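You operate a simulated robot arm through the tools that you are given. There is no shell and no other tool. Be economical: measure what you need, move in short steps, check, and stop when the job is done.

Carry out the task below with a simulated two-armed robot. There is one attempt and no reset: what you move stays moved.

Task
Steady the green tray, lift both cubes out of it onto the slats, then push it to the yellow stop.
Fine: the red-striped cube on the green-ended slat, the other on the yellow-ended; lower the red latch arm last.

It is judged by the outcome, as a careful person would: the job done as asked, and still so three seconds after it is handed in. It fails if anything else is knocked over, pushed out of place, dropped, spilled or broken.

Robot
Two 7-joint arms with two-finger parallel grippers on one trunk, on a base that drives. Base frame: it is fixed to the floor where the robot stands at the start and does not move with it; the origin is under the middle of the robot, x ahead of it, y to its left, z up. Readings come in m, degrees, newtons and seconds.
The left shoulder is at the start at [0.07, 0.163, 0.645], the right one opposite. With the tool pointing down near the work surface each hand reaches from about 0.1 to 0.84 m from the robot's upright axis, wherever it stands, measured 20 degrees to its own side. Places, roughly: slat green [0.5, 0.7, 0.7]; slat yellow [0.6, 0.7, 0.7]; red latch arm [0.4, -0.3, 0.7]; yellow-striped clay cube [2.75, -0.25, 1]; green-striped clay cube [2.75, -0.25, 1]; white-striped clay cube [2.75, -0.5, 1]; orange-striped clay cube [2.75, -0.5, 1]. Payload 3.43 kg a hand.
The TCP of each hand is the grasp point between the finger pads, 0.034 m short of the fingertips. In the tool frame z runs along the fingers and y along their closing line. The gripper opens to 0.128 m. The fingers are 0.024 m wide and 0.012 m thick; the gripper's body (0.048 by 0.13 m) begins 0.096 m behind the TCP.
Orientation is that of the tool frame in the base frame, as [roll, pitch, yaw] about the fixed x, y, z axes, in that order (R = Rz(yaw) Ry(pitch) Rx(roll)). With the fingers straight down and closing along the base's y, the tool's x points along the base's -x, its y along +y and its z along -z.

Tools
- The arms move only by the tool jog_arm. It takes "left_series", "right_series" or both (then of equal length, played together; a hand with none holds still); each is a list of rows, each a list of 7 numbers: the gripper command, from -1 (fully open) to 1 (shut), values between in proportion, then the shift along the tool's x, y, z in cm, then the turn, a rotation vector about the tool's x, y, z in rad. In form: [[hand, dx, dy, dz, rx, ry, rz], ...]. A call has 1 to 20 rows; each row shifts and turns the commanded pose from where the row before left it, along the tool's axes as they then stand. Rows are played at 5 a second. More than 0.05 m and 8.6 degrees between two rows, or a gripper value outside its range, and nothing of the call is played. A pose out of reach is approached as far as the arm can. The call stops where the force on the tool passes 90 N (or 10 N more than at its start, if that is more) or the arm is blocked; 0.2 s more then pass. The fingers move at their own pace (about 0.153 m/s each) and stop on an object; they squeeze with about 36 N. The grip force told is the motor's: it shows also when the fingers shut on nothing. Time passes only in rows, and 0.2 s behind the last, so rows that do not move let the fingers close. It gives the time, the measured TCP pose, the force on the tool (base axes), the opening and the grip force at its end, in the units of the frame above (readings bear some noise).
- Cameras (640 x 400 px; columns grow to the right, rows downward): "scene" is now at [0.1318, -0.0063, 0.8899]; the picture's right is [-0.03, -1.00, 0.00], its down [-0.30, 0.01, -0.95] and it looks along [0.95, -0.03, -0.30] (base axes); focal length 214 px, centre (320, 200). "left" rides on the left gripper at [0.076, 0.011, -0.16] in its tool frame; the picture's right is [-0.15, 0.99, 0.00], its down [-0.88, -0.13, -0.46] and it looks along [-0.45, -0.07, 0.89] (tool axes); focal length 234 px, centre (320, 200). "right" rides on the right gripper at [0.076, -0.011, -0.16] in its tool frame; the picture's right is [0.15, 0.99, 0.00], its down [-0.88, 0.13, -0.46] and it looks along [-0.45, 0.07, 0.89] (tool axes); focal length 234 px, centre (320, 200).
- grab_frame(camera): a new picture of that camera. It takes no simulated time.
- slide_trunk(by): slides the trunk up (or, below 0, down) by that many m; the arms and the scene camera ride with it, the base frame stays. It gives what a move gives, with no picture.
- roll_base(legs): drives the robot by 1 to 6 legs, each [ahead, left, turn to the left] in m, m and degrees, along the robot's own axes; the way and the turn of a leg run together, so that a leg with both is an arc; at most 1.5 m and 180 degrees a leg. The arms and the cameras ride along, it lands a little off, and it stops where it bumps. It gives what a move gives.
- head_to(pan, tilt): turns the head with the scene camera to pan (to the left, within 86 degrees either way) and tilt (down, from -29 to 69), counted from straight ahead of the robot. It gives what a move gives.
- measure_at(camera, pixels): there is no depth. For up to 12 entries [column, row, z] of the newest picture of that camera ("zoom" is the newest enlarged one), the place [x, y] in the base frame at which the ray of that pixel passes the height z, good to about 0.002 m, but the place of the scene camera against the robot may be out by one fixed shift of up to 0.025 m in any direction. It takes no simulated time.
- zoom(camera, box): a new picture of the part [left, top, right, bottom] of that camera's present view, enlarged. It takes no simulated time.
- job_done(): hands the job in; it is judged then, once.

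Go step by step. Measure first, check grasps and placings, and put right what went wrong. The budget is 80 turns and 62 pictures, counting those below and the enlarged ones. Unless the task says otherwise, let go and move clear before handing in, and close with one line.

The tools are called after "Request:" as a command line: name --argument value ..., lists and objects as JSON in quotes. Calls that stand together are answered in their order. jog_arm: Moves the arms, as the interface text tells. Its arguments: {"type":"object","properties":{"left_series":{"type":"array"},"right_series":{"type":"array"}},"required":[]} The other tools are called the same way: slide_trunk (by) slides the trunk up or down; roll_base (legs) drives the base; head_to (pan, tilt) turns the head that bears the scene camera; grab_frame (camera) takes a picture; measure_at (camera, pixels) gives the place at which the rays of pixels pass given heights; zoom (camera, box) takes an enlarged picture of a part of a camera's view; job_done () hands the job in.

At the start:

```text
t: 0.0
left_tool_pos: [0.5874, 0.2722, 0.8835]
left_tool_rot: [179.9, 0.0, 180.0]
left_force: [-0.5, -0.6, 0.3]
left_gripper_width: 0.1277
left_grasp_force: 0.1
right_tool_pos: [0.6021, -0.2383, 0.8893]
right_tool_rot: [180.0, 0.1, -180.0]
right_force: [-0.6, -0.4, -0.3]
right_gripper_width: 0.1277
right_grasp_force: 0.1
trunk travel left (down, up): [-0.125, 0.815]
robot x, y, heading: [0.0053, 0.0001, -0.1]
head pan, tilt: [-1.7, 17.7]
```

scene: 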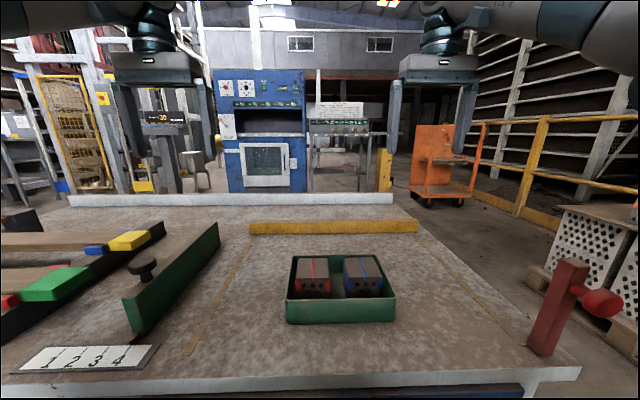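
right: 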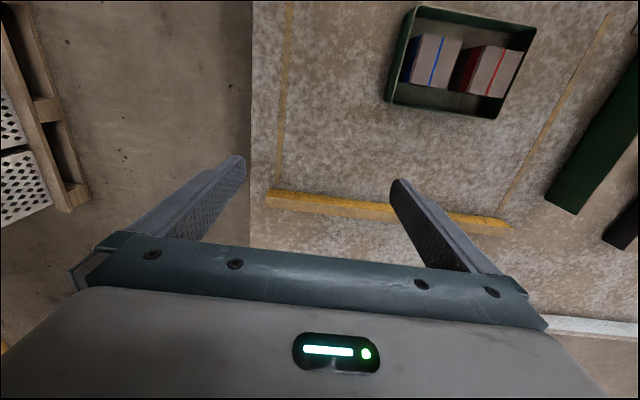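
left: 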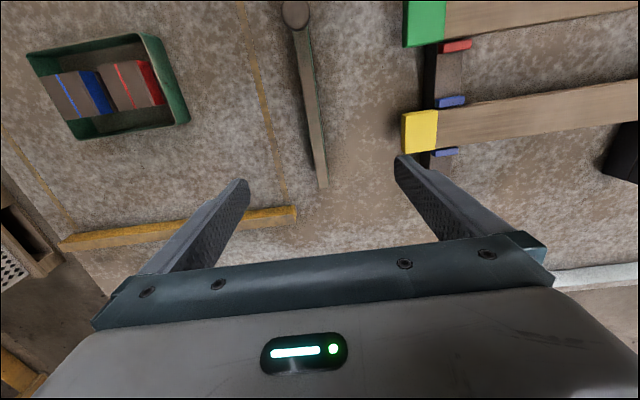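

The tray with the red- and blue-striped cubes shows at scene (340,285), the slats at left, the stop at (333,227) and the latch at (555,310). I measure these and take closer looks.

Request:
measure_at --camera "right" --pixels '[[417, 5, 0.66], [537, 35, 0.66], [387, 101, 0.66], [496, 118, 0.66], [437, 62, 0.66], [494, 72, 0.66], [268, 194, 0.62], [508, 224, 0.62], [283, 100, 0.6], [560, 100, 0.6]]'

Request:
measure_at --camera "left" --pixels '[[420, 22, 0.65], [420, 131, 0.65], [438, 130, 0.65], [402, 112, 0.65], [403, 152, 0.65], [404, 2, 0.65], [406, 45, 0.65], [457, 46, 0.64], [450, 101, 0.64], [60, 237, 0.62], [296, 210, 0.62], [295, 15, 0.7]]'

Request:
zoom --camera "scene" --box '[260, 210, 440, 330]'

Request:
zoom --camera "scene" --box '[0, 200, 240, 380]'

Request:
zoom --camera "scene" --box '[490, 240, 640, 380]'

```text
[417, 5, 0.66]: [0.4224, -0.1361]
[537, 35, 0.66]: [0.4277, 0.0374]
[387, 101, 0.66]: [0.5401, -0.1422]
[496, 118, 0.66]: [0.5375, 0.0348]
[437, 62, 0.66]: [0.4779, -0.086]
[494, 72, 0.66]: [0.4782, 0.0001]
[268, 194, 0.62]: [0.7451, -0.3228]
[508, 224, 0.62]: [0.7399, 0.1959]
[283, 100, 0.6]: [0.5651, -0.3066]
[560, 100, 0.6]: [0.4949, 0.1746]
```

```text
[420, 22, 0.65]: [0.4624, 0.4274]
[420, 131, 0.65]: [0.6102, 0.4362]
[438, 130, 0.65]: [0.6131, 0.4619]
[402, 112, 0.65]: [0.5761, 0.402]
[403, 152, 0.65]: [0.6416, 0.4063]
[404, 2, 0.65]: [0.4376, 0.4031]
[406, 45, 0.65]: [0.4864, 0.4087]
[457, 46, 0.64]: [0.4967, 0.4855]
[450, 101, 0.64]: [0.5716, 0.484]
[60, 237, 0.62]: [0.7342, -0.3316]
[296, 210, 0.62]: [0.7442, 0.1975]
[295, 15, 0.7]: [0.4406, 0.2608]
```

```text
3.33 times, centred on (350, 270) of scene
```

zoom: 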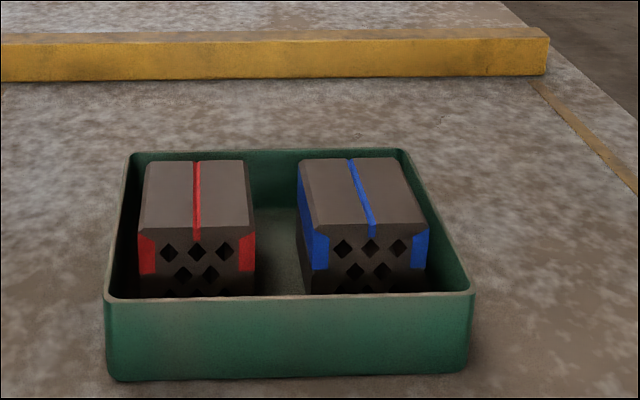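

```text
2.22 times, centred on (120, 290) of scene
```

zoom: 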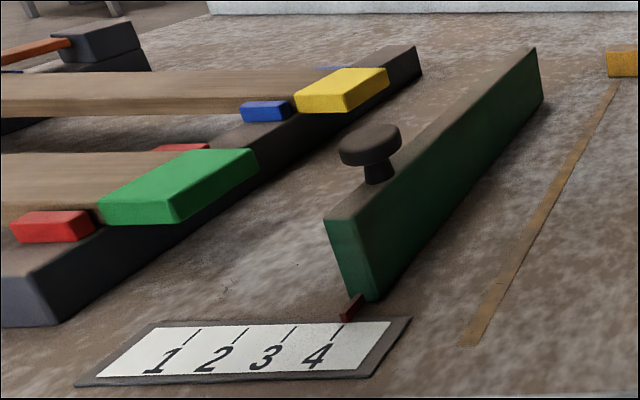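

```text
2.86 times, centred on (565, 310) of scene
```

zoom: 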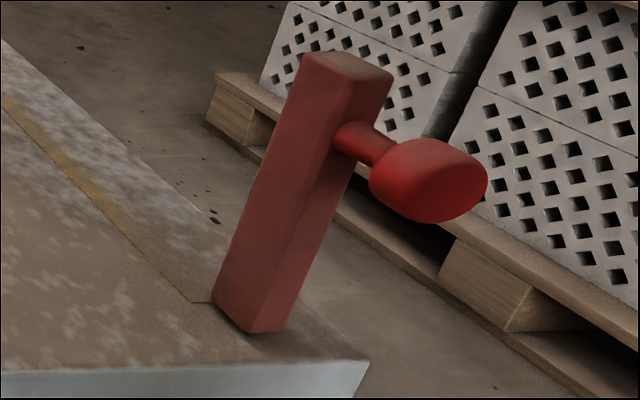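

I bring the wrist cameras to new spots for a second view, to fix heights.

Request:
jog_arm --left_series '[[-1, 4, 5, 0, 0, 0, 0], [-1, 4, 5, 0, 0, 0, 0], [-1, 4, 4, 0, 0, 0, 0], [-1, 4, 4, 0, 0, 0, 0], [-1, 0, 0, 0, 0, 0, 0]]' --right_series '[[-1, 4, 0, 0, 0, 0, 0], [-1, 4, 0, 0, 0, 0, 0], [-1, 4, 0, 0, 0, 0, 0], [-1, 4, 0, 0, 0, 0, 0], [-1, 4, 0, 0, 0, 0, 0]]'

Request:
grab_frame --camera "left"

Request:
grab_frame --camera "right"

Request:
measure_at --camera "scene" --pixels '[[535, 350, 0.6], [550, 357, 0.6], [290, 320, 0.6], [393, 318, 0.6], [560, 262, 0.7], [560, 262, 0.75], [600, 303, 0.7]]'

```text
refused: row 1 steps farther than a row can; nothing moved
```

```text
55 pictures are left
```

left: 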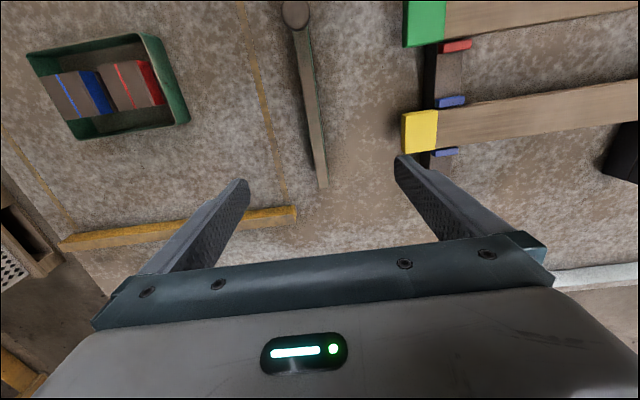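

```text
54 pictures are left
```

right: 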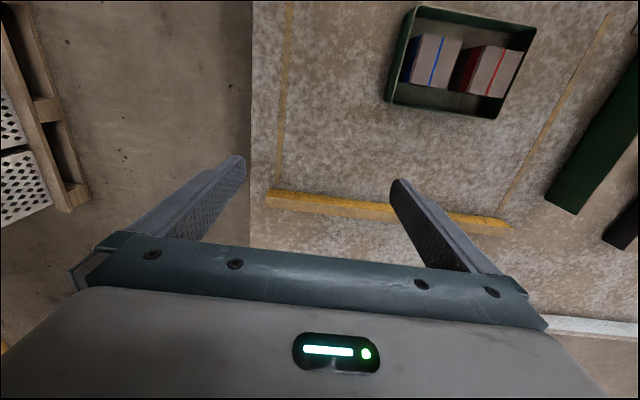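

```text
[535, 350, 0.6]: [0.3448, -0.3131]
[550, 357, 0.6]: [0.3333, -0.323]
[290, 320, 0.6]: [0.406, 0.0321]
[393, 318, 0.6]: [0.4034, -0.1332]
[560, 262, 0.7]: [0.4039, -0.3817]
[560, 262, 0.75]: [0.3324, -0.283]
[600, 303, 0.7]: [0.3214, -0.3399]
```

Nothing moved because the steps were too long (norm over 5 cm); I repeat with shorter rows.

Request:
jog_arm --left_series '[[-1, 3, 3.5, 0, 0, 0, 0], [-1, 3, 3.5, 0, 0, 0, 0], [-1, 3, 3.5, 0, 0, 0, 0], [-1, 3, 3.5, 0, 0, 0, 0], [-1, 3, 3.5, 0, 0, 0, 0], [-1, 0, 0, 0, 0, 0, 0]]' --right_series '[[-1, 4, 0, 0, 0, 0, 0], [-1, 4, 0, 0, 0, 0, 0], [-1, 4, 0, 0, 0, 0, 0], [-1, 4, 0, 0, 0, 0, 0], [-1, 4, 0, 0, 0, 0, 0], [-1, 2, 0, 0, 0, 0, 0]]'

Request:
grab_frame --camera "left"

Request:
grab_frame --camera "right"

```text
t: 1.4
left_tool_pos: [0.4375, 0.4455, 0.8842]
left_tool_rot: [-180.0, 0.0, -180.0]
left_force: [0.5, -0.1, -0.1]
left_gripper_width: 0.1284
left_grasp_force: 0.0
left hand out of reach, approached as far as the arm can: row 5
right_tool_pos: [0.3799, -0.2363, 0.8873]
right_tool_rot: [180.0, 0.0, -179.9]
right_force: [-0.6, 0.6, 1.4]
right_gripper_width: 0.1277
right_grasp_force: 0.1
trunk travel left (down, up): [-0.125, 0.815]
robot x, y, heading: [0.0016, -0.0014, 0.2]
head pan, tilt: [-1.7, 17.7]
```

```text
53 pictures are left
```

left: 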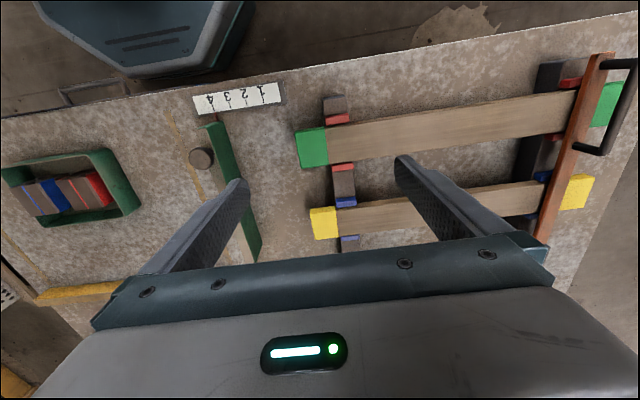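

```text
52 pictures are left
```

right: 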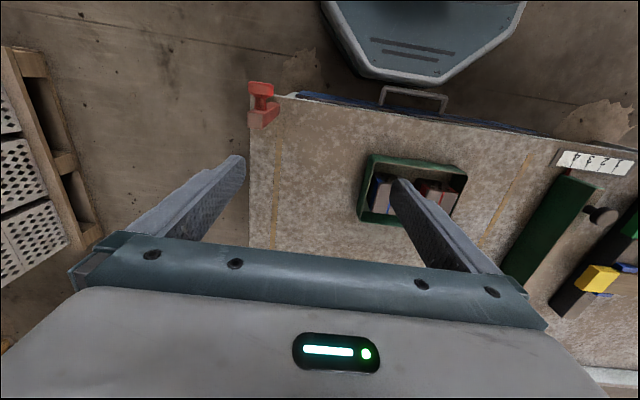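

Request:
measure_at --camera "right" --pixels '[[373, 155, 0.66], [466, 178, 0.66], [357, 222, 0.66], [453, 226, 0.66], [373, 155, 0.64], [357, 222, 0.64], [262, 88, 0.7], [264, 118, 0.6], [248, 85, 0.7], [262, 103, 0.7], [580, 278, 0.65], [620, 267, 0.65]]'

Request:
measure_at --camera "left" --pixels '[[296, 135, 0.65], [301, 167, 0.65], [310, 209, 0.65], [314, 240, 0.65], [325, 127, 0.65], [335, 207, 0.65], [576, 92, 0.65], [600, 60, 0.68], [562, 178, 0.65], [542, 235, 0.68], [200, 158, 0.7], [520, 180, 0.6]]'

Request:
zoom --camera "left" --box '[280, 40, 640, 265]'

Request:
zoom --camera "right" --box '[220, 60, 480, 230]'

```text
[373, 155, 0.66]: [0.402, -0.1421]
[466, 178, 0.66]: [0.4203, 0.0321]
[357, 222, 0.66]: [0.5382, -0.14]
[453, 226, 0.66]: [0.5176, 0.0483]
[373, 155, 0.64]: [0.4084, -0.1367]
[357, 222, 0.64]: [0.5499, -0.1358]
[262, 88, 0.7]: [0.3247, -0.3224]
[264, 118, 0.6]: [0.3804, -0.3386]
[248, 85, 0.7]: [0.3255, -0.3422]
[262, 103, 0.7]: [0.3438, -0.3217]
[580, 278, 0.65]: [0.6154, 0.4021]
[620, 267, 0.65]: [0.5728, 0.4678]
```

```text
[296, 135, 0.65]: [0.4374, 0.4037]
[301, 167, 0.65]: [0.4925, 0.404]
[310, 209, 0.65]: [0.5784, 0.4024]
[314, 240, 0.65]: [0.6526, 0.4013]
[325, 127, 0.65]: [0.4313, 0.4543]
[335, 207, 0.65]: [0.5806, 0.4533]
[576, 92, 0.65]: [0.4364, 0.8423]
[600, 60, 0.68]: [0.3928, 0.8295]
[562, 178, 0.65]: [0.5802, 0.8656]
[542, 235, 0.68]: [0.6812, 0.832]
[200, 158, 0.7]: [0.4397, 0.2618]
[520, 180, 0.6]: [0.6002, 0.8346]
```

```text
1.78 times, centred on (460, 152) of left
```

zoom: 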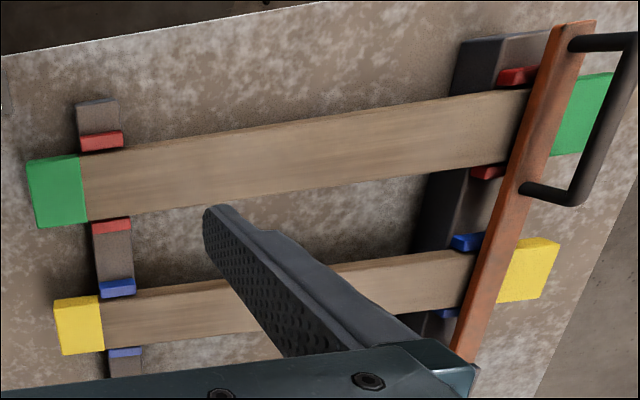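

```text
2.35 times, centred on (350, 145) of right
```

zoom: 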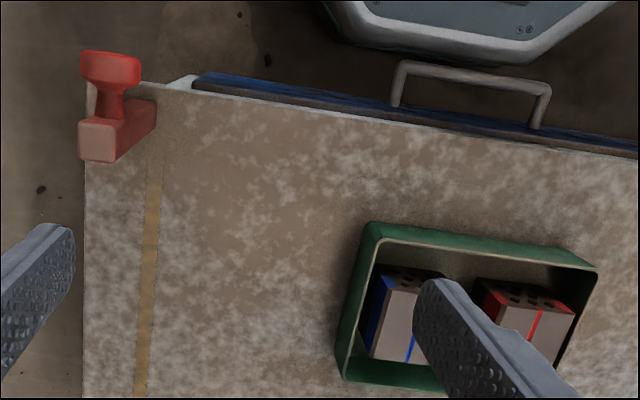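

Slat tops agree at z≈0.65 (green slat x 0.437–0.492, yellow x 0.578–0.645). Now I centre the right camera over the tray.

Request:
jog_arm --right_series '[[-1, -1.2, 4.5, 0, 0, 0, 0], [-1, -1.2, 4.5, 0, 0, 0, 0], [-1, -1.2, 4.5, 0, 0, 0, 0], [-1, -1.2, 4.5, 0, 0, 0, 0], [-1, 0, 0, 0, 0, 0, 0]]'

Request:
zoom --camera "right" --box '[220, 80, 420, 205]'

```text
t: 2.6
left_tool_pos: [0.4369, 0.4444, 0.8856]
left_tool_rot: [179.9, -0.1, 180.0]
left_force: [-0.5, 0.6, 0.0]
left_gripper_width: 0.1278
left_grasp_force: 0.0
right_tool_pos: [0.4304, -0.0604, 0.8866]
right_tool_rot: [-180.0, -0.1, -180.0]
right_force: [0.2, 0.0, -0.3]
right_gripper_width: 0.1277
right_grasp_force: 0.0
trunk travel left (down, up): [-0.125, 0.815]
robot x, y, heading: [-0.0003, -0.0011, -0.0]
head pan, tilt: [-1.7, 17.7]
```

```text
3.20 times, centred on (320, 142) of right
```

zoom: 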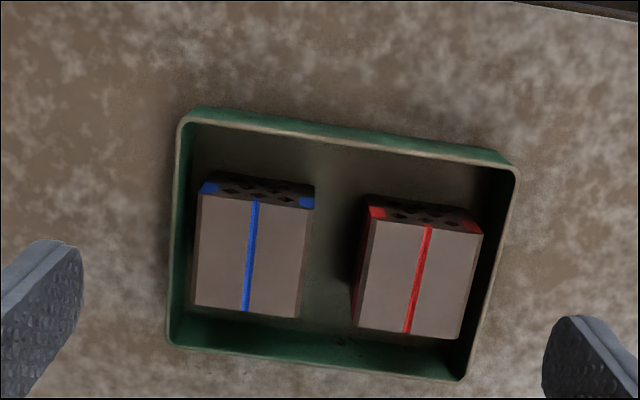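

Request:
measure_at --camera "zoom" --pixels '[[184, 118, 0.64], [517, 165, 0.64], [463, 379, 0.64], [171, 344, 0.64], [200, 196, 0.65], [310, 207, 0.65], [299, 317, 0.65], [194, 307, 0.65], [373, 218, 0.65], [480, 235, 0.65], [460, 338, 0.65], [358, 324, 0.65]]'

Request:
measure_at --camera "zoom" --pixels '[[184, 118, 0.66], [517, 165, 0.66], [463, 379, 0.66], [171, 344, 0.66], [200, 196, 0.67], [310, 207, 0.67], [299, 317, 0.67], [194, 307, 0.67], [373, 218, 0.67], [480, 235, 0.67], [460, 338, 0.67], [358, 324, 0.67]]'

```text
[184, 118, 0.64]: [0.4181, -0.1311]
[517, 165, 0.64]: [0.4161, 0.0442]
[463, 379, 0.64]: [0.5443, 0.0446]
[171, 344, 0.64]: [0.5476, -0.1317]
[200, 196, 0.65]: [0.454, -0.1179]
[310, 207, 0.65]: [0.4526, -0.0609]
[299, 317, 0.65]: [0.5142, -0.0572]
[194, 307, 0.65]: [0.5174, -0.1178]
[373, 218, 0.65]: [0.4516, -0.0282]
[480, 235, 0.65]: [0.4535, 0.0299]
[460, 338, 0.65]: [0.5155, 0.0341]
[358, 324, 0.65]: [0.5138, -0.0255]
```

```text
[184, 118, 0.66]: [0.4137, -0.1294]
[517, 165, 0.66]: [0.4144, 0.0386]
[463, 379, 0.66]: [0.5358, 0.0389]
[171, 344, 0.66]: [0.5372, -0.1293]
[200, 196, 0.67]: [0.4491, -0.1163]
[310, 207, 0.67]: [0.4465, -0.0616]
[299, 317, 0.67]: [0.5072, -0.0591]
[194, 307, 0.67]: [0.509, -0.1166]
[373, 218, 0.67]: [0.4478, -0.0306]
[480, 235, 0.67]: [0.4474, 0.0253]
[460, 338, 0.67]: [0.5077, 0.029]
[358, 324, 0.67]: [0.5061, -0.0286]
```

The blue cube is centred at about (0.480, −0.088) and the red at (0.480, 0.000), both ~0.06 wide, with ~0.03 m gaps fore and aft, so I grasp along x. I turn both hands 90° (cameras outward) and bring the left one over the red cube and the right one near the tray's near wall.

Request:
jog_arm --left_series '[[-1, 0, -4, 0, 0, 0, 0.1428], [-1, 0, -4, 0, 0, 0, 0.1428], [-1, 0, -3, 0, 0, 0, 0.1428], [-1, 0, -3, 0, 0, 0, 0.1428], [-1, 0, -3, 0, 0, 0, 0.1428], [-1, 0, 0, 0, 0, 0, 0.1428], [-1, 0, 0, 0, 0, 0, 0.1428], [-1, 0, 0, 0, 0, 0, 0.1428], [-1, 0, 0, 0, 0, 0, 0.1428], [-1, 0, 0, 0, 0, 0, 0.1428], [-1, 0, 0, 0, 0, 0, 0.1428], [-1, 0, 0, 0, 0, 0, 0]]' --right_series '[[-1, 2, -4, 0, 0, 0, -0.1428], [-1, 0, -4, 0, 0, 0, -0.1428], [-1, 0, -3, 0, 0, 0, -0.1428], [-1, 0, 0, 0, 0, 0, -0.1428], [-1, 0, 0, 0, 0, 0, -0.1428], [-1, 0, 0, 0, 0, 0, -0.1428], [-1, 0, 0, 0, 0, 0, -0.1428], [-1, 0, 0, 0, 0, 0, -0.1428], [-1, 0, 0, 0, 0, 0, -0.1428], [-1, 0, 0, 0, 0, 0, -0.1428], [-1, 0, 0, 0, 0, 0, -0.1428], [-1, 0, 0, 0, 0, 0, 0]]'

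Request:
grab_frame --camera "right"

Request:
grab_frame --camera "left"

```text
t: 5.2
left_tool_pos: [0.3264, 0.1921, 0.796]
left_tool_rot: [-179.9, 0.1, 90.0]
left_force: [-0.4, 0.5, 0.2]
left_gripper_width: 0.1283
left_grasp_force: 0.1
left hand out of reach, approached as far as the arm can: row 6, 7, 8, 9, 10, 11
right_tool_pos: [0.3561, -0.1202, 0.8215]
right_tool_rot: [-180.0, 0.2, -90.1]
right_force: [-0.4, 0.1, 0.2]
right_gripper_width: 0.1277
right_grasp_force: 0.0
right hand out of reach, approached as far as the arm can: row 8, 9, 10, 11
trunk travel left (down, up): [-0.125, 0.815]
robot x, y, heading: [0.0006, -0.0021, -0.3]
head pan, tilt: [-1.7, 17.7]
```

```text
48 pictures are left
```

right: 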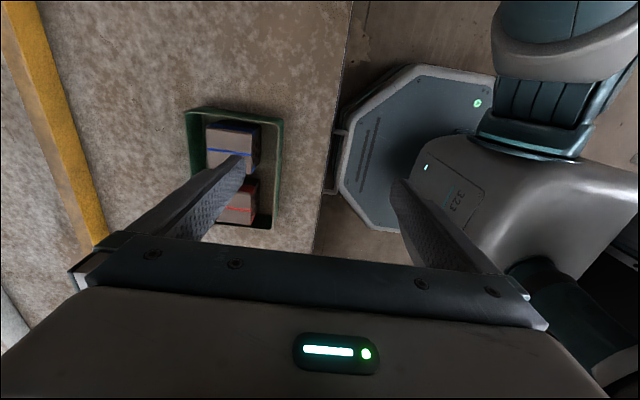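

```text
47 pictures are left
```

left: 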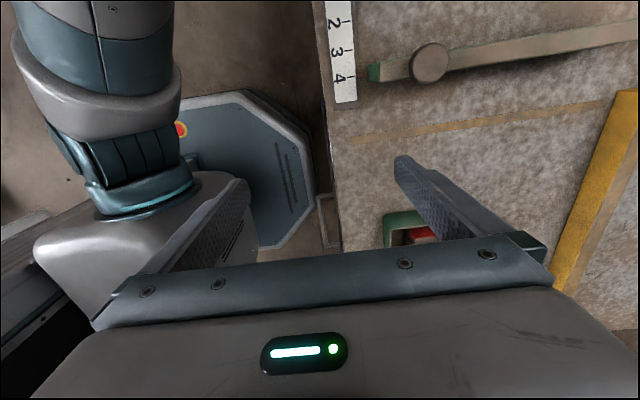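

The yawed hands were limited by reach (z dropped to ~0.80), as the shoulders sit low. I raise the trunk 0.2 m, then bring the hands down at the wanted places.

Request:
slide_trunk --by 0.2

Request:
jog_arm --left_series '[[-1, -2, 4, 2, 0, 0, 0], [-1, -2, 4, 2, 0, 0, 0], [-1, 0, 4, 2, 0, 0, 0], [-1, 0, 3, 4, 0, 0, 0], [-1, 0, 0, 4, 0, 0, 0], [-1, 0, 0, 0, 0, 0, 0]]' --right_series '[[-1, 0, -1, 4, 0, 0, 0], [-1, 0, -1, 4, 0, 0, 0], [-1, 0, -2, 4, 0, 0, 0], [-1, 0, -2, 4, 0, 0, 0], [-1, 0, 0, 4, 0, 0, 0], [-1, 0, 0, 0, 0, 0, 0]]'

Request:
grab_frame --camera "right"

Request:
grab_frame --camera "left"

```text
t: 7.4
left_tool_pos: [0.3264, 0.1916, 0.9962]
left_tool_rot: [179.9, 0.1, 90.1]
left_force: [0.3, -0.3, -0.5]
left_gripper_width: 0.1279
left_grasp_force: 0.0
right_tool_pos: [0.358, -0.1198, 1.022]
right_tool_rot: [180.0, 0.0, -90.2]
right_force: [-0.8, 0.0, -0.7]
right_gripper_width: 0.1279
right_grasp_force: 0.0
trunk travel left (down, up): [-0.325, 0.615]
robot x, y, heading: [0.005, 0.0004, -0.1]
head pan, tilt: [-1.7, 17.7]
```

```text
t: 8.8
left_tool_pos: [0.4327, 0.1256, 0.8365]
left_tool_rot: [179.9, 0.1, 90.1]
left_force: [-0.1, 0.4, 0.2]
left_gripper_width: 0.1278
left_grasp_force: 0.0
left hand out of reach, approached as far as the arm can: row 1, 2, 3, 4
right_tool_pos: [0.4171, -0.1224, 0.8217]
right_tool_rot: [-179.9, 0.1, -90.2]
right_force: [0.3, -0.7, 0.1]
right_gripper_width: 0.1281
right_grasp_force: 0.0
trunk travel left (down, up): [-0.325, 0.615]
robot x, y, heading: [0.001, -0.0003, 0.0]
head pan, tilt: [-1.7, 17.7]
```

```text
46 pictures are left
```

right: 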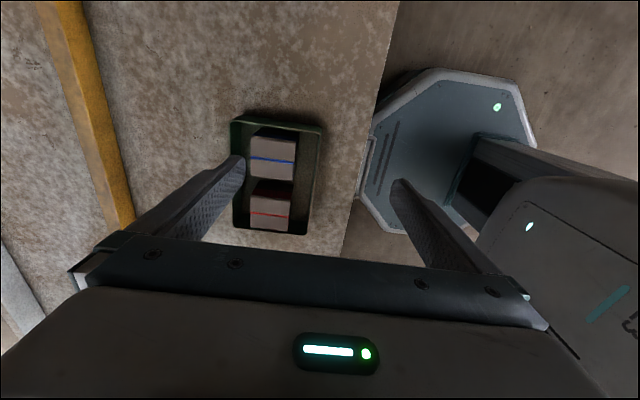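

```text
45 pictures are left
```

left: 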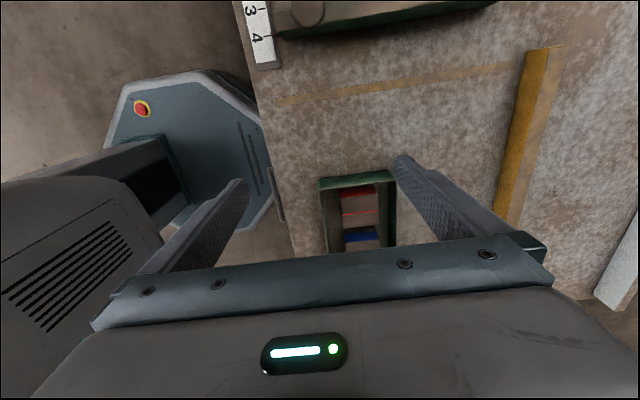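

Request:
measure_at --camera "right" --pixels '[[322, 125, 0.655], [314, 185, 0.655], [306, 235, 0.655], [231, 122, 0.655], [296, 140, 0.665], [250, 135, 0.665], [248, 178, 0.665], [292, 181, 0.665], [250, 197, 0.665], [292, 205, 0.665], [250, 227, 0.665], [288, 231, 0.665]]'

Request:
zoom --camera "right" --box '[210, 95, 370, 245]'

```text
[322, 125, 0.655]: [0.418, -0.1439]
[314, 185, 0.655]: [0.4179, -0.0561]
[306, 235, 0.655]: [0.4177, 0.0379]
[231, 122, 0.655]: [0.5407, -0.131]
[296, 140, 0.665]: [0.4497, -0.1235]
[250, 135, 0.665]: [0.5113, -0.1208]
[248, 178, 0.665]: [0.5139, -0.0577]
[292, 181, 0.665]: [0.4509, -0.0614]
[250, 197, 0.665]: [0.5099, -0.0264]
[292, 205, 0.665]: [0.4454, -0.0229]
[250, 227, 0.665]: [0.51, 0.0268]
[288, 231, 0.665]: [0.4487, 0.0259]
```

```text
2.67 times, centred on (290, 170) of right
```

zoom: 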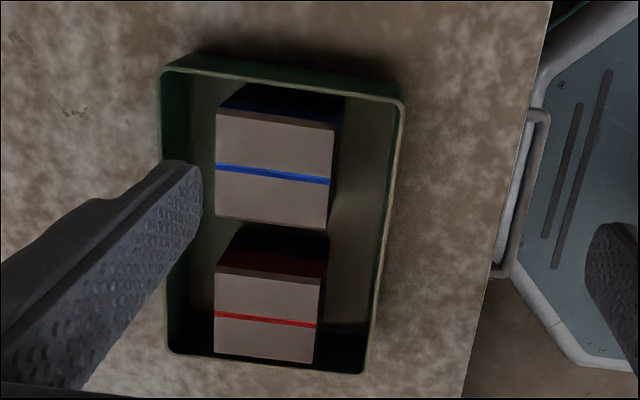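

Rim of the near wall is at x≈0.418. I bring the right hand over it at y≈−0.105 with fingers narrowed to ~0.027, lower to just above the rim and check.

Request:
jog_arm --right_series '[[0.58, -1.7, -0.1, 0, 0, 0, 0], [0.58, 0, 0, 4, 0, 0, 0], [0.58, 0, 0, 4, 0, 0, 0], [0.58, 0, 0, 3.7, 0, 0, 0], [0.58, 0, 0, 0, 0, 0, 0]]'

Request:
grab_frame --camera "right"

```text
t: 10.0
left_tool_pos: [0.4313, 0.1255, 0.8365]
left_tool_rot: [180.0, 0.2, 90.1]
left_force: [-0.5, 0.7, -0.2]
left_gripper_width: 0.1281
left_grasp_force: 0.1
right_tool_pos: [0.4173, -0.1023, 0.7061]
right_tool_rot: [180.0, 0.2, -90.1]
right_force: [-0.1, 0.3, 0.2]
right_gripper_width: 0.027
right_grasp_force: 0.2
trunk travel left (down, up): [-0.325, 0.615]
robot x, y, heading: [0.0019, 0.0043, 0.0]
head pan, tilt: [-1.7, 17.7]
```

```text
43 pictures are left
```

right: 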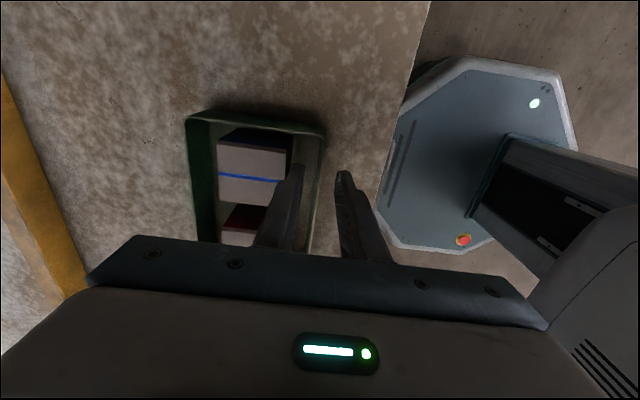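

The fingers straddle the near wall evenly (302 and 336, wall at 320). I lower and close gently on the wall.

Request:
jog_arm --right_series '[[0.58, 0, 0, 2.5, 0, 0, 0], [0.58, 0, 0, 2.0, 0, 0, 0], [0.58, 0, 0, 1.2, 0, 0, 0], [0.58, 0, 0, 0, 0, 0, 0], [0.9, 0, 0, 0, 0, 0, 0], [1, 0, 0, 0, 0, 0, 0], [1, 0, 0, 0, 0, 0, 0]]'

Request:
zoom --camera "right" --box '[170, 90, 410, 270]'

Request:
grab_frame --camera "left"

```text
t: 11.6
left_tool_pos: [0.4315, 0.1259, 0.8359]
left_tool_rot: [180.0, 0.1, 90.1]
left_force: [0.2, -0.3, 0.3]
left_gripper_width: 0.128
left_grasp_force: 0.0
right_tool_pos: [0.4196, -0.1023, 0.6494]
right_tool_rot: [-180.0, 0.2, -90.1]
right_force: [-1.8, 1.2, -0.7]
right_gripper_width: 0.0025
right_grasp_force: 36.8
trunk travel left (down, up): [-0.325, 0.615]
robot x, y, heading: [0.0035, -0.0016, 0.2]
head pan, tilt: [-1.7, 17.7]
```

```text
2.22 times, centred on (290, 180) of right
```

zoom: 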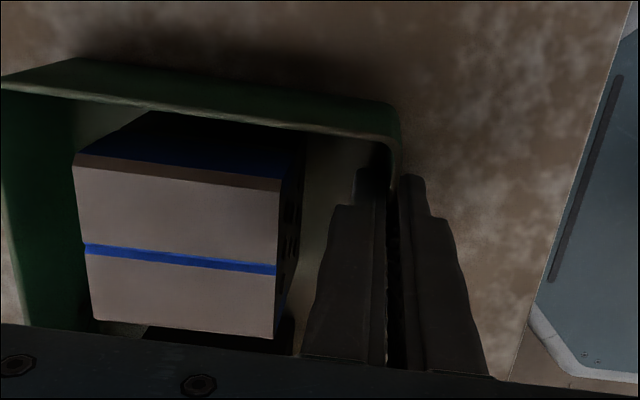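

```text
41 pictures are left
```

left: 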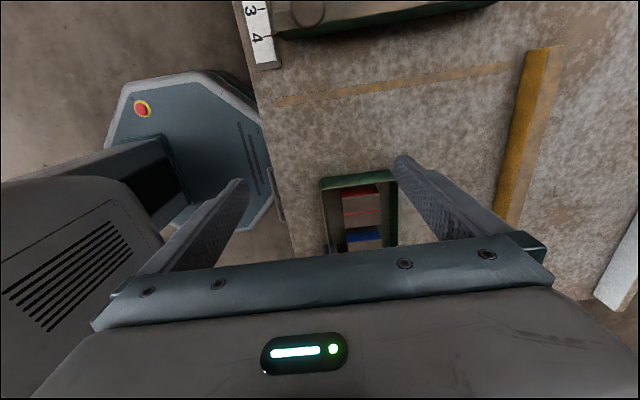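

The right hand holds the wall (36.8 N). Now the left hand goes over the red cube, narrowed to ~0.078.

Request:
jog_arm --left_series '[[-0.22, 0, 4.75, 0, 0, 0, 0], [-0.22, -4, 0, 2, 0, 0, 0], [-0.22, -4.4, 0, 2, 0, 0, 0], [-0.22, -4, 0, 2, 0, 0, 0], [-0.22, 0, 0, 3, 0, 0, 0], [-0.22, 0, 0, 0, 0, 0, 0]]'

Request:
grab_frame --camera "left"

Request:
grab_frame --camera "scene"

```text
t: 13.0
left_tool_pos: [0.4477, -0.012, 0.74]
left_tool_rot: [-179.9, 0.1, 90.1]
left_force: [0.6, 0.7, 0.0]
left_gripper_width: 0.0782
left_grasp_force: 0.0
left hand out of reach, approached as far as the arm can: row 1
right_tool_pos: [0.4204, -0.1025, 0.6488]
right_tool_rot: [-179.9, 0.1, -90.3]
right_force: [0.1, -0.6, -0.2]
right_gripper_width: 0.0026
right_grasp_force: 36.1
trunk travel left (down, up): [-0.325, 0.615]
robot x, y, heading: [0.003, 0.0006, 0.3]
head pan, tilt: [-1.7, 17.7]
```

```text
40 pictures are left
```

left: 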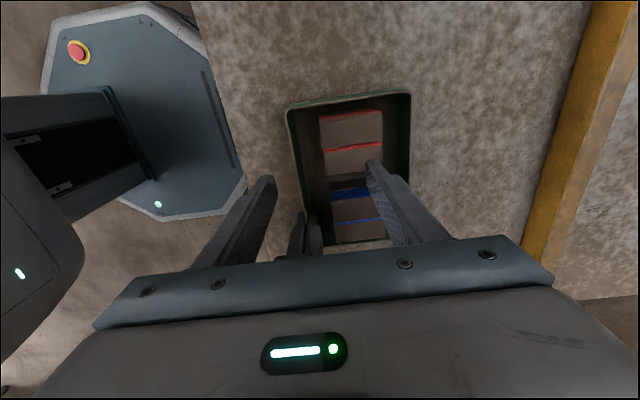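

```text
39 pictures are left
```

scene: 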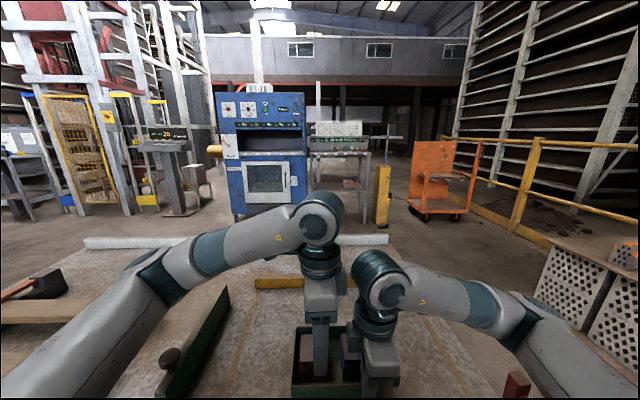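

Request:
measure_at --camera "left" --pixels '[[318, 115, 0.665], [382, 110, 0.665], [323, 149, 0.665], [383, 143, 0.665], [288, 112, 0.657], [410, 97, 0.657]]'

Request:
jog_arm --left_series '[[-0.22, 1.3, 1.6, 0, 0, 0, 0], [-0.22, 0, 1.5, 0, 0, 0, 0], [-0.22, 0, 0, 0, 0, 0, 0]]'

Request:
zoom --camera "left" --box '[220, 80, 460, 260]'

```text
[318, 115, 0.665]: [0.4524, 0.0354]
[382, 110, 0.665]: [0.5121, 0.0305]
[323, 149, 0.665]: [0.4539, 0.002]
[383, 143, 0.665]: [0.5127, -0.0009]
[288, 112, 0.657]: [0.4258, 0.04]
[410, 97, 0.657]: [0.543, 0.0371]
```

```text
t: 13.8
left_tool_pos: [0.4789, 0.0017, 0.7414]
left_tool_rot: [180.0, -0.1, 90.1]
left_force: [-0.1, -0.2, -0.7]
left_gripper_width: 0.078
left_grasp_force: 0.1
right_tool_pos: [0.4203, -0.1013, 0.6483]
right_tool_rot: [-179.9, 0.1, -90.2]
right_force: [0.3, -0.1, -1.1]
right_gripper_width: 0.0027
right_grasp_force: 35.6
trunk travel left (down, up): [-0.325, 0.615]
robot x, y, heading: [-0.0015, -0.0038, 0.0]
head pan, tilt: [-1.7, 17.7]
```

```text
2.22 times, centred on (340, 170) of left
```

zoom: 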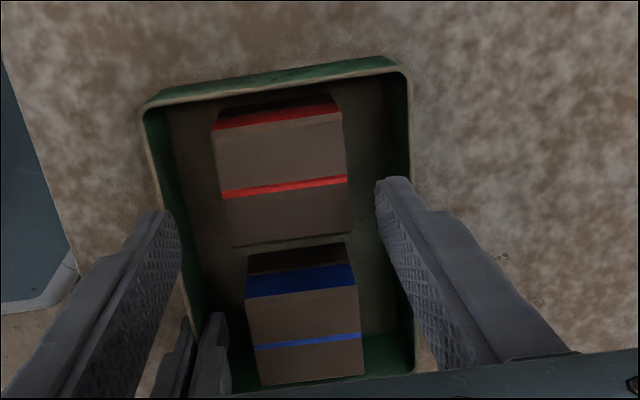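

Request:
measure_at --camera "zoom" --pixels '[[212, 132, 0.665], [343, 112, 0.665], [235, 247, 0.665], [352, 232, 0.665], [222, 195, 0.665], [347, 180, 0.665], [150, 108, 0.657], [405, 75, 0.657], [142, 112, 0.657], [410, 72, 0.657]]'

```text
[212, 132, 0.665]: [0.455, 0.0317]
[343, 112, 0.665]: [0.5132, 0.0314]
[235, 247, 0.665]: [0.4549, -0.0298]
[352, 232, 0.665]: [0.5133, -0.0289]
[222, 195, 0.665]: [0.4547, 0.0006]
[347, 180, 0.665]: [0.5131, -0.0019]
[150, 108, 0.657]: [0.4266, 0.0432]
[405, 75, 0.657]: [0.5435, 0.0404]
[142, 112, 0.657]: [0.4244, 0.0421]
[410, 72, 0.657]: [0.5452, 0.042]
```

Red cube centre reads (0.484, 0.001) by the left camera; I shift 0.5 cm and lower.

Request:
jog_arm --left_series '[[-0.22, 0, 0.45, 2, 0, 0, 0], [-0.22, 0, 0, 2, 0, 0, 0], [-0.22, 0, 0, 2, 0, 0, 0], [-0.22, 0, 0, 2, 0, 0, 0], [-0.22, 0, 0, 1.4, 0, 0, 0], [-0.22, 0, 0, 0, 0, 0, 0]]'

Request:
zoom --camera "left" --box '[220, 80, 460, 260]'

```text
t: 15.2
left_tool_pos: [0.4822, -0.0133, 0.6786]
left_tool_rot: [-180.0, -0.1, 90.1]
left_force: [0.2, 0.4, 0.3]
left_gripper_width: 0.0781
left_grasp_force: 0.0
left hand out of reach, approached as far as the arm can: row 3, 4, 5
right_tool_pos: [0.4203, -0.1006, 0.6489]
right_tool_rot: [-179.9, 0.1, -90.2]
right_force: [0.9, -0.1, -1.1]
right_gripper_width: 0.0029
right_grasp_force: 35.8
trunk travel left (down, up): [-0.325, 0.615]
robot x, y, heading: [-0.0058, -0.0032, -0.0]
head pan, tilt: [-1.7, 17.7]
```

```text
2.22 times, centred on (340, 170) of left
```

zoom: 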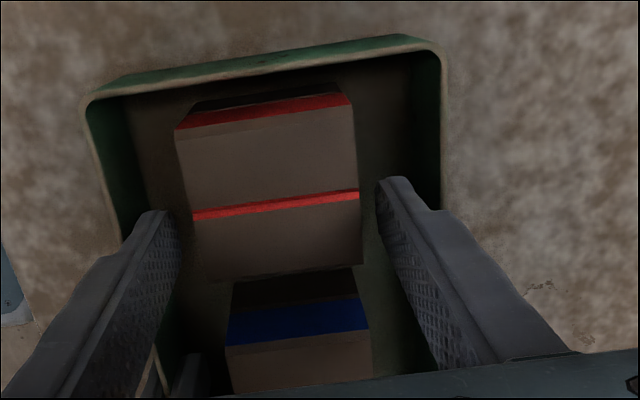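

The left arm hits a joint limit at z≈0.68 with the trunk this high. I release the wall, raise both hands, lower the trunk 0.1 m and retry.

Request:
jog_arm --left_series '[[-0.22, 1.5, 0, -4, 0, 0, 0], [-0.22, 0, 0, -4, 0, 0, 0], [-0.22, 0, 0, -4, 0, 0, 0], [-0.22, 0, 0, -3, 0, 0, 0], [-0.22, 0, 0, 0, 0, 0, 0]]' --right_series '[[0.58, 0, 0, 0, 0, 0, 0], [0.58, 0, 0, -4.5, 0, 0, 0], [0.58, 0, 0, -4.5, 0, 0, 0], [0.58, 0, 0, -4.5, 0, 0, 0], [0.58, 0, 0, -1, 0, 0, 0]]'

Request:
slide_trunk --by -0.1

Request:
zoom --camera "left" --box '[220, 60, 460, 240]'

Request:
zoom --camera "right" --box '[170, 90, 410, 270]'

```text
t: 16.4
left_tool_pos: [0.4825, 0.0026, 0.8291]
left_tool_rot: [180.0, 0.1, 90.1]
left_force: [0.0, -0.2, 0.2]
left_gripper_width: 0.0783
left_grasp_force: 0.0
right_tool_pos: [0.4202, -0.1012, 0.7955]
right_tool_rot: [180.0, 0.1, -90.3]
right_force: [-0.3, 0.3, 1.1]
right_gripper_width: 0.0269
right_grasp_force: 0.1
trunk travel left (down, up): [-0.325, 0.615]
robot x, y, heading: [0.002, -0.0023, 0.0]
head pan, tilt: [-1.7, 17.7]
```

```text
t: 17.7
left_tool_pos: [0.4817, 0.0036, 0.7295]
left_tool_rot: [179.9, 0.1, 90.3]
left_force: [-0.1, -1.1, 0.7]
left_gripper_width: 0.0783
left_grasp_force: 0.1
right_tool_pos: [0.4203, -0.103, 0.6937]
right_tool_rot: [-180.0, 0.0, -90.2]
right_force: [-0.4, 0.0, -0.1]
right_gripper_width: 0.0268
right_grasp_force: 0.1
trunk travel left (down, up): [-0.225, 0.715]
robot x, y, heading: [0.0018, 0.0033, 0.1]
head pan, tilt: [-1.7, 17.7]
```

```text
2.22 times, centred on (340, 150) of left
```

zoom: 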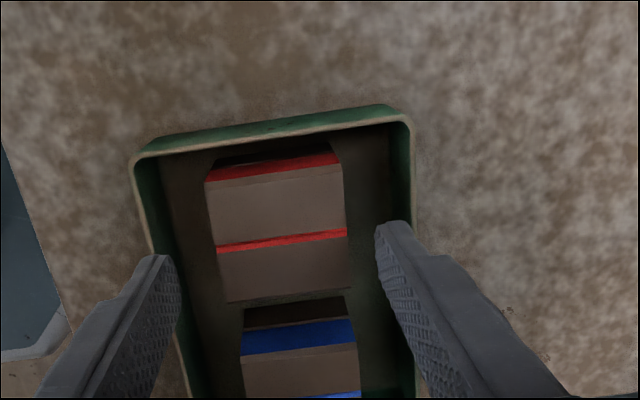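

```text
2.22 times, centred on (290, 180) of right
```

zoom: 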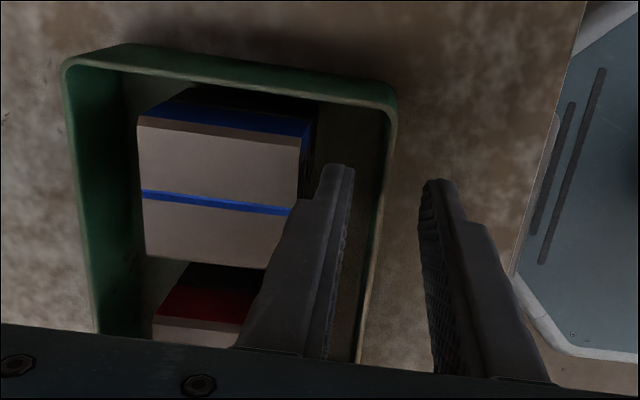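

Both hands are still aligned. Right regrips the wall, then left goes down on the red cube.

Request:
jog_arm --right_series '[[0.58, 0, 0, 2.5, 0, 0, 0], [0.58, 0, 0, 2.0, 0, 0, 0], [0.9, 0, 0, 0, 0, 0, 0], [1, 0, 0, 0, 0, 0, 0], [1, 0, 0, 0, 0, 0, 0]]'

Request:
jog_arm --left_series '[[-0.22, -0.2, 0, 2.5, 0, 0, 0], [-0.22, 0, 0, 2.5, 0, 0, 0], [-0.22, 0, 0, 2.0, 0, 0, 0], [-0.22, 0, 0, 1.2, 0, 0, 0], [-0.22, 0, 0, 0, 0, 0, 0]]'

Request:
zoom --camera "left" --box '[220, 80, 460, 260]'

```text
t: 18.9
left_tool_pos: [0.4824, 0.0033, 0.7281]
left_tool_rot: [-180.0, 0.1, 90.2]
left_force: [-0.5, 0.6, -1.0]
left_gripper_width: 0.0782
left_grasp_force: 0.1
right_tool_pos: [0.4186, -0.1035, 0.6491]
right_tool_rot: [-179.9, 0.1, -90.1]
right_force: [-0.4, 0.6, -1.0]
right_gripper_width: 0.0023
right_grasp_force: 36.0
trunk travel left (down, up): [-0.225, 0.715]
robot x, y, heading: [-0.0008, 0.0009, 0.0]
head pan, tilt: [-1.7, 17.7]
```

```text
t: 20.1
left_tool_pos: [0.4837, 0.0001, 0.6572]
left_tool_rot: [178.9, -0.1, 90.2]
left_force: [0.1, -0.4, 0.2]
left_gripper_width: 0.0782
left_grasp_force: 0.0
right_tool_pos: [0.4191, -0.1059, 0.6504]
right_tool_rot: [-179.9, 0.3, -90.1]
right_force: [0.4, -1.0, -6.4]
right_gripper_width: 0.0022
right_grasp_force: 35.7
trunk travel left (down, up): [-0.225, 0.715]
robot x, y, heading: [0.0037, 0.0021, 0.1]
head pan, tilt: [-1.7, 17.7]
```

```text
2.22 times, centred on (340, 170) of left
```

zoom: 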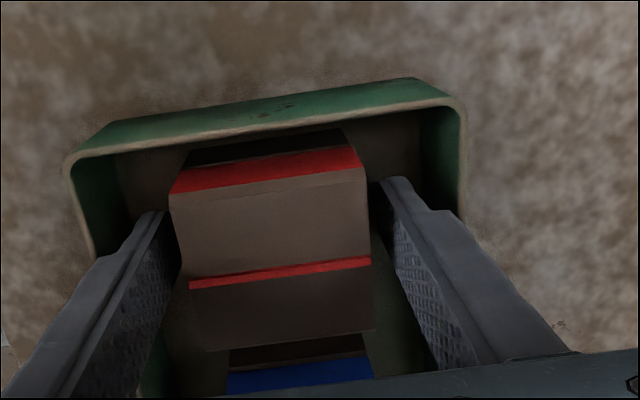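

The left stopped at z 0.657 with a slight wrist contact with the right arm (−6 N on the right); overlap with the cube is already ~4 cm. I ease up 2 mm, close and check.

Request:
jog_arm --left_series '[[-0.22, 0.3, 0, -0.5, 0, 0, 0], [0.2, 0, 0, 0, 0, 0, 0], [1, 0, 0, 0, 0, 0, 0], [1, 0, 0, 0, 0, 0, 0]]'

```text
t: 21.1
left_tool_pos: [0.4818, 0.0004, 0.6583]
left_tool_rot: [179.2, -0.2, 90.1]
left_force: [-1.7, -1.1, 3.8]
left_gripper_width: 0.0596
left_grasp_force: 24.9
right_tool_pos: [0.419, -0.1053, 0.649]
right_tool_rot: [-179.9, 0.2, -90.2]
right_force: [0.8, 1.0, -11.2]
right_gripper_width: 0.0025
right_grasp_force: 36.1
trunk travel left (down, up): [-0.225, 0.715]
robot x, y, heading: [0.0003, 0.0019, -0.2]
head pan, tilt: [-1.7, 17.7]
```

Gripped at 0.0596 m. I lift it in steps, first straight up, then drifting left as it clears.

Request:
jog_arm --left_series '[[1, 0, 0, -1.5, 0, 0, 0], [1, 0, 0, -2, 0, 0, 0], [1, 0, 0, -2.5, 0, 0, 0], [1, 0, 0, -2.5, 0, 0, 0], [1, 0, 0, -1.5, 0, 0, 0], [1, 0, 0, 0, 0, 0, 0]]'

Request:
grab_frame --camera "left"

```text
t: 22.5
left_tool_pos: [0.4784, 0.0062, 0.7497]
left_tool_rot: [179.9, 0.1, 90.5]
left_force: [-0.8, -0.1, -1.6]
left_gripper_width: 0.0595
left_grasp_force: 25.1
left hand out of reach, approached as far as the arm can: row 5
right_tool_pos: [0.4206, -0.103, 0.6478]
right_tool_rot: [-179.9, 0.1, -90.1]
right_force: [-2.3, 2.6, 2.6]
right_gripper_width: 0.0028
right_grasp_force: 35.5
trunk travel left (down, up): [-0.225, 0.715]
robot x, y, heading: [-0.0026, 0.0022, 0.1]
head pan, tilt: [-1.7, 17.7]
```

```text
33 pictures are left
```

left: 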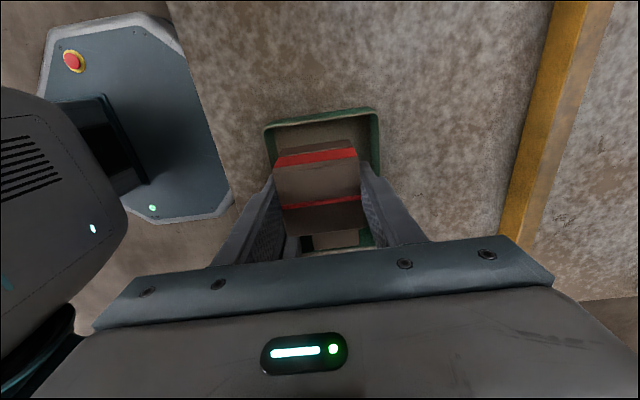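

The red cube is clear of the tray. I release the tray, raise the right hand, raise the trunk 0.1 so everything clears the fence and knob, and drive left 0.58 m.

Request:
jog_arm --right_series '[[0.58, 0, 0, 0, 0, 0, 0], [0.58, 0, 0, -4, 0, 0, 0], [0.58, 0, 0, -4, 0, 0, 0], [0.58, 0, 0, -4, 0, 0, 0], [0.58, 0, 0, 0, 0, 0, 0]]'

Request:
slide_trunk --by 0.1

Request:
head_to --pan 60 --tilt 35

Request:
grab_frame --camera "scene"

```text
t: 23.7
left_tool_pos: [0.4783, 0.0061, 0.7501]
left_tool_rot: [179.9, 0.1, 90.4]
left_force: [0.0, 0.1, -1.8]
left_gripper_width: 0.0595
left_grasp_force: 25.0
right_tool_pos: [0.4168, -0.1001, 0.7661]
right_tool_rot: [180.0, 0.1, -90.2]
right_force: [0.1, 0.1, -0.3]
right_gripper_width: 0.027
right_grasp_force: 0.0
trunk travel left (down, up): [-0.225, 0.715]
robot x, y, heading: [0.0023, 0.0006, 0.1]
head pan, tilt: [-1.7, 17.7]
```

```text
t: 25.0
left_tool_pos: [0.4786, 0.0059, 0.8502]
left_tool_rot: [180.0, 0.1, 90.5]
left_force: [0.3, -1.0, -2.0]
left_gripper_width: 0.0598
left_grasp_force: 25.1
right_tool_pos: [0.4171, -0.1002, 0.8659]
right_tool_rot: [180.0, 0.1, -90.2]
right_force: [0.7, 0.1, 0.2]
right_gripper_width: 0.0269
right_grasp_force: 0.1
trunk travel left (down, up): [-0.325, 0.615]
robot x, y, heading: [-0.0004, 0.0, 0.1]
head pan, tilt: [-1.7, 17.7]
```

```text
t: 26.4
left_tool_pos: [0.4795, 0.0057, 0.8498]
left_tool_rot: [179.9, 0.1, 90.4]
left_force: [-0.5, 0.3, -2.5]
left_gripper_width: 0.0596
left_grasp_force: 25.5
right_tool_pos: [0.4181, -0.1005, 0.8667]
right_tool_rot: [180.0, 0.2, -90.2]
right_force: [0.3, -0.1, 0.0]
right_gripper_width: 0.0267
right_grasp_force: 0.2
trunk travel left (down, up): [-0.325, 0.615]
robot x, y, heading: [0.0054, 0.0026, -0.1]
head pan, tilt: [60.0, 35.0]
```

```text
32 pictures are left
```

scene: 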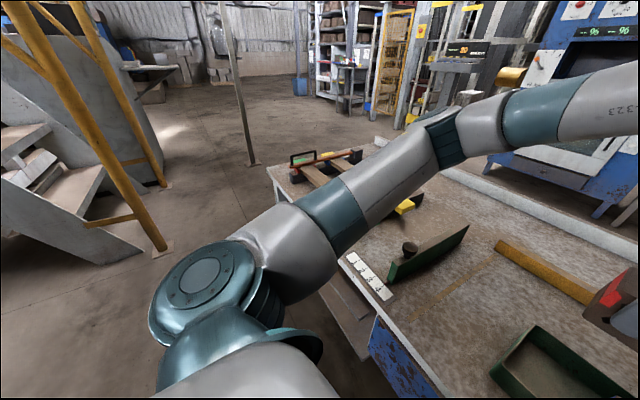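

Request:
measure_at --camera "scene" --pixels '[[163, 247, 0], [252, 163, 0], [90, 265, 0], [270, 170, 0.6], [385, 295, 0.6]]'

Request:
roll_base --legs '[[0, 0.3, 0]]'

```text
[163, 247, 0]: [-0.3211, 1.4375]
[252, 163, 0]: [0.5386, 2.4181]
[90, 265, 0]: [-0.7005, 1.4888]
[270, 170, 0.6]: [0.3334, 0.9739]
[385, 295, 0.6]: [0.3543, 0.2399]
```

```text
t: 28.4
left_tool_pos: [0.4781, 0.3148, 0.8496]
left_tool_rot: [179.9, 0.1, 90.3]
left_force: [0.6, -0.2, -1.8]
left_gripper_width: 0.0597
left_grasp_force: 24.8
right_tool_pos: [0.4172, 0.2093, 0.8666]
right_tool_rot: [-180.0, 0.1, -90.3]
right_force: [0.5, 0.0, -0.3]
right_gripper_width: 0.0267
right_grasp_force: 0.1
trunk travel left (down, up): [-0.325, 0.615]
robot x, y, heading: [0.0028, 0.3072, -0.3]
head pan, tilt: [60.0, 35.0]
```

Clear way (post at y≈1.44). I drive the rest and look with the left camera.

Request:
roll_base --legs '[[0, 0.27, 0]]'

Request:
grab_frame --camera "left"

```text
t: 30.4
left_tool_pos: [0.4788, 0.5846, 0.8516]
left_tool_rot: [179.9, 0.1, 90.2]
left_force: [1.1, -0.3, -1.7]
left_gripper_width: 0.0595
left_grasp_force: 25.1
right_tool_pos: [0.4175, 0.4789, 0.8666]
right_tool_rot: [-180.0, 0.1, -90.4]
right_force: [1.2, -0.2, 1.0]
right_gripper_width: 0.0269
right_grasp_force: 0.1
trunk travel left (down, up): [-0.325, 0.615]
robot x, y, heading: [0.0027, 0.5845, -0.2]
head pan, tilt: [60.0, 35.0]
```

```text
31 pictures are left
```

left: 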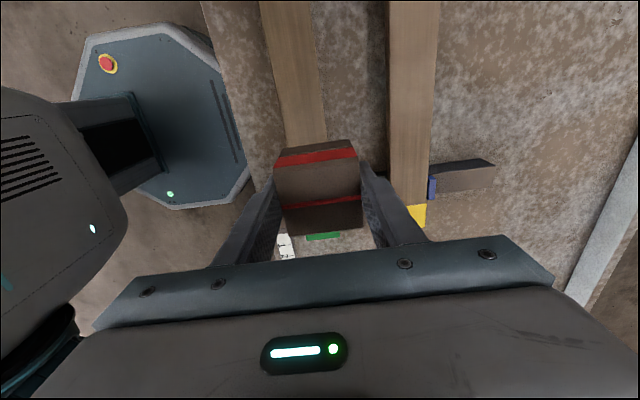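

Request:
measure_at --camera "left" --pixels '[[268, 50, 0.65], [316, 50, 0.65], [282, 120, 0.65], [326, 120, 0.65], [388, 50, 0.65], [438, 50, 0.65], [389, 150, 0.65], [432, 150, 0.65], [389, 195, 0.65], [428, 195, 0.65], [410, 228, 0.65], [320, 238, 0.65]]'

Request:
zoom --camera "left" --box '[220, 0, 480, 260]'

```text
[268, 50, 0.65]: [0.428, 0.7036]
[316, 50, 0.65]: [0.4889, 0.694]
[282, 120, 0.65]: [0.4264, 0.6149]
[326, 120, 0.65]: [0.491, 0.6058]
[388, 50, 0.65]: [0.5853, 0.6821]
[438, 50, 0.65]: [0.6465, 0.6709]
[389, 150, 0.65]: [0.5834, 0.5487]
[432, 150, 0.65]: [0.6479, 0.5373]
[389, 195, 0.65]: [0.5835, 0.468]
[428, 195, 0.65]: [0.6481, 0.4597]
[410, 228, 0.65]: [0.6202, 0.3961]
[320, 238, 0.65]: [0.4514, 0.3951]
```

```text
1.54 times, centred on (350, 130) of left
```

zoom: 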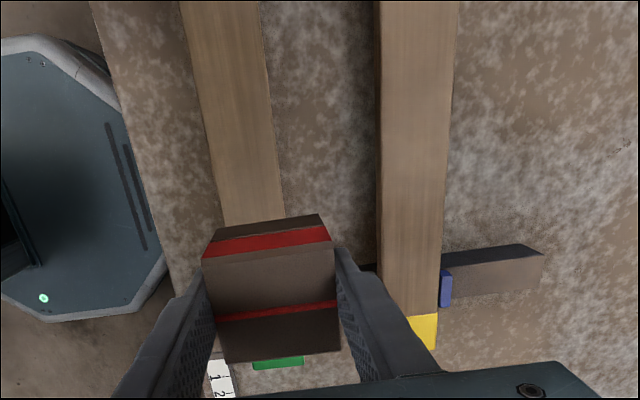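

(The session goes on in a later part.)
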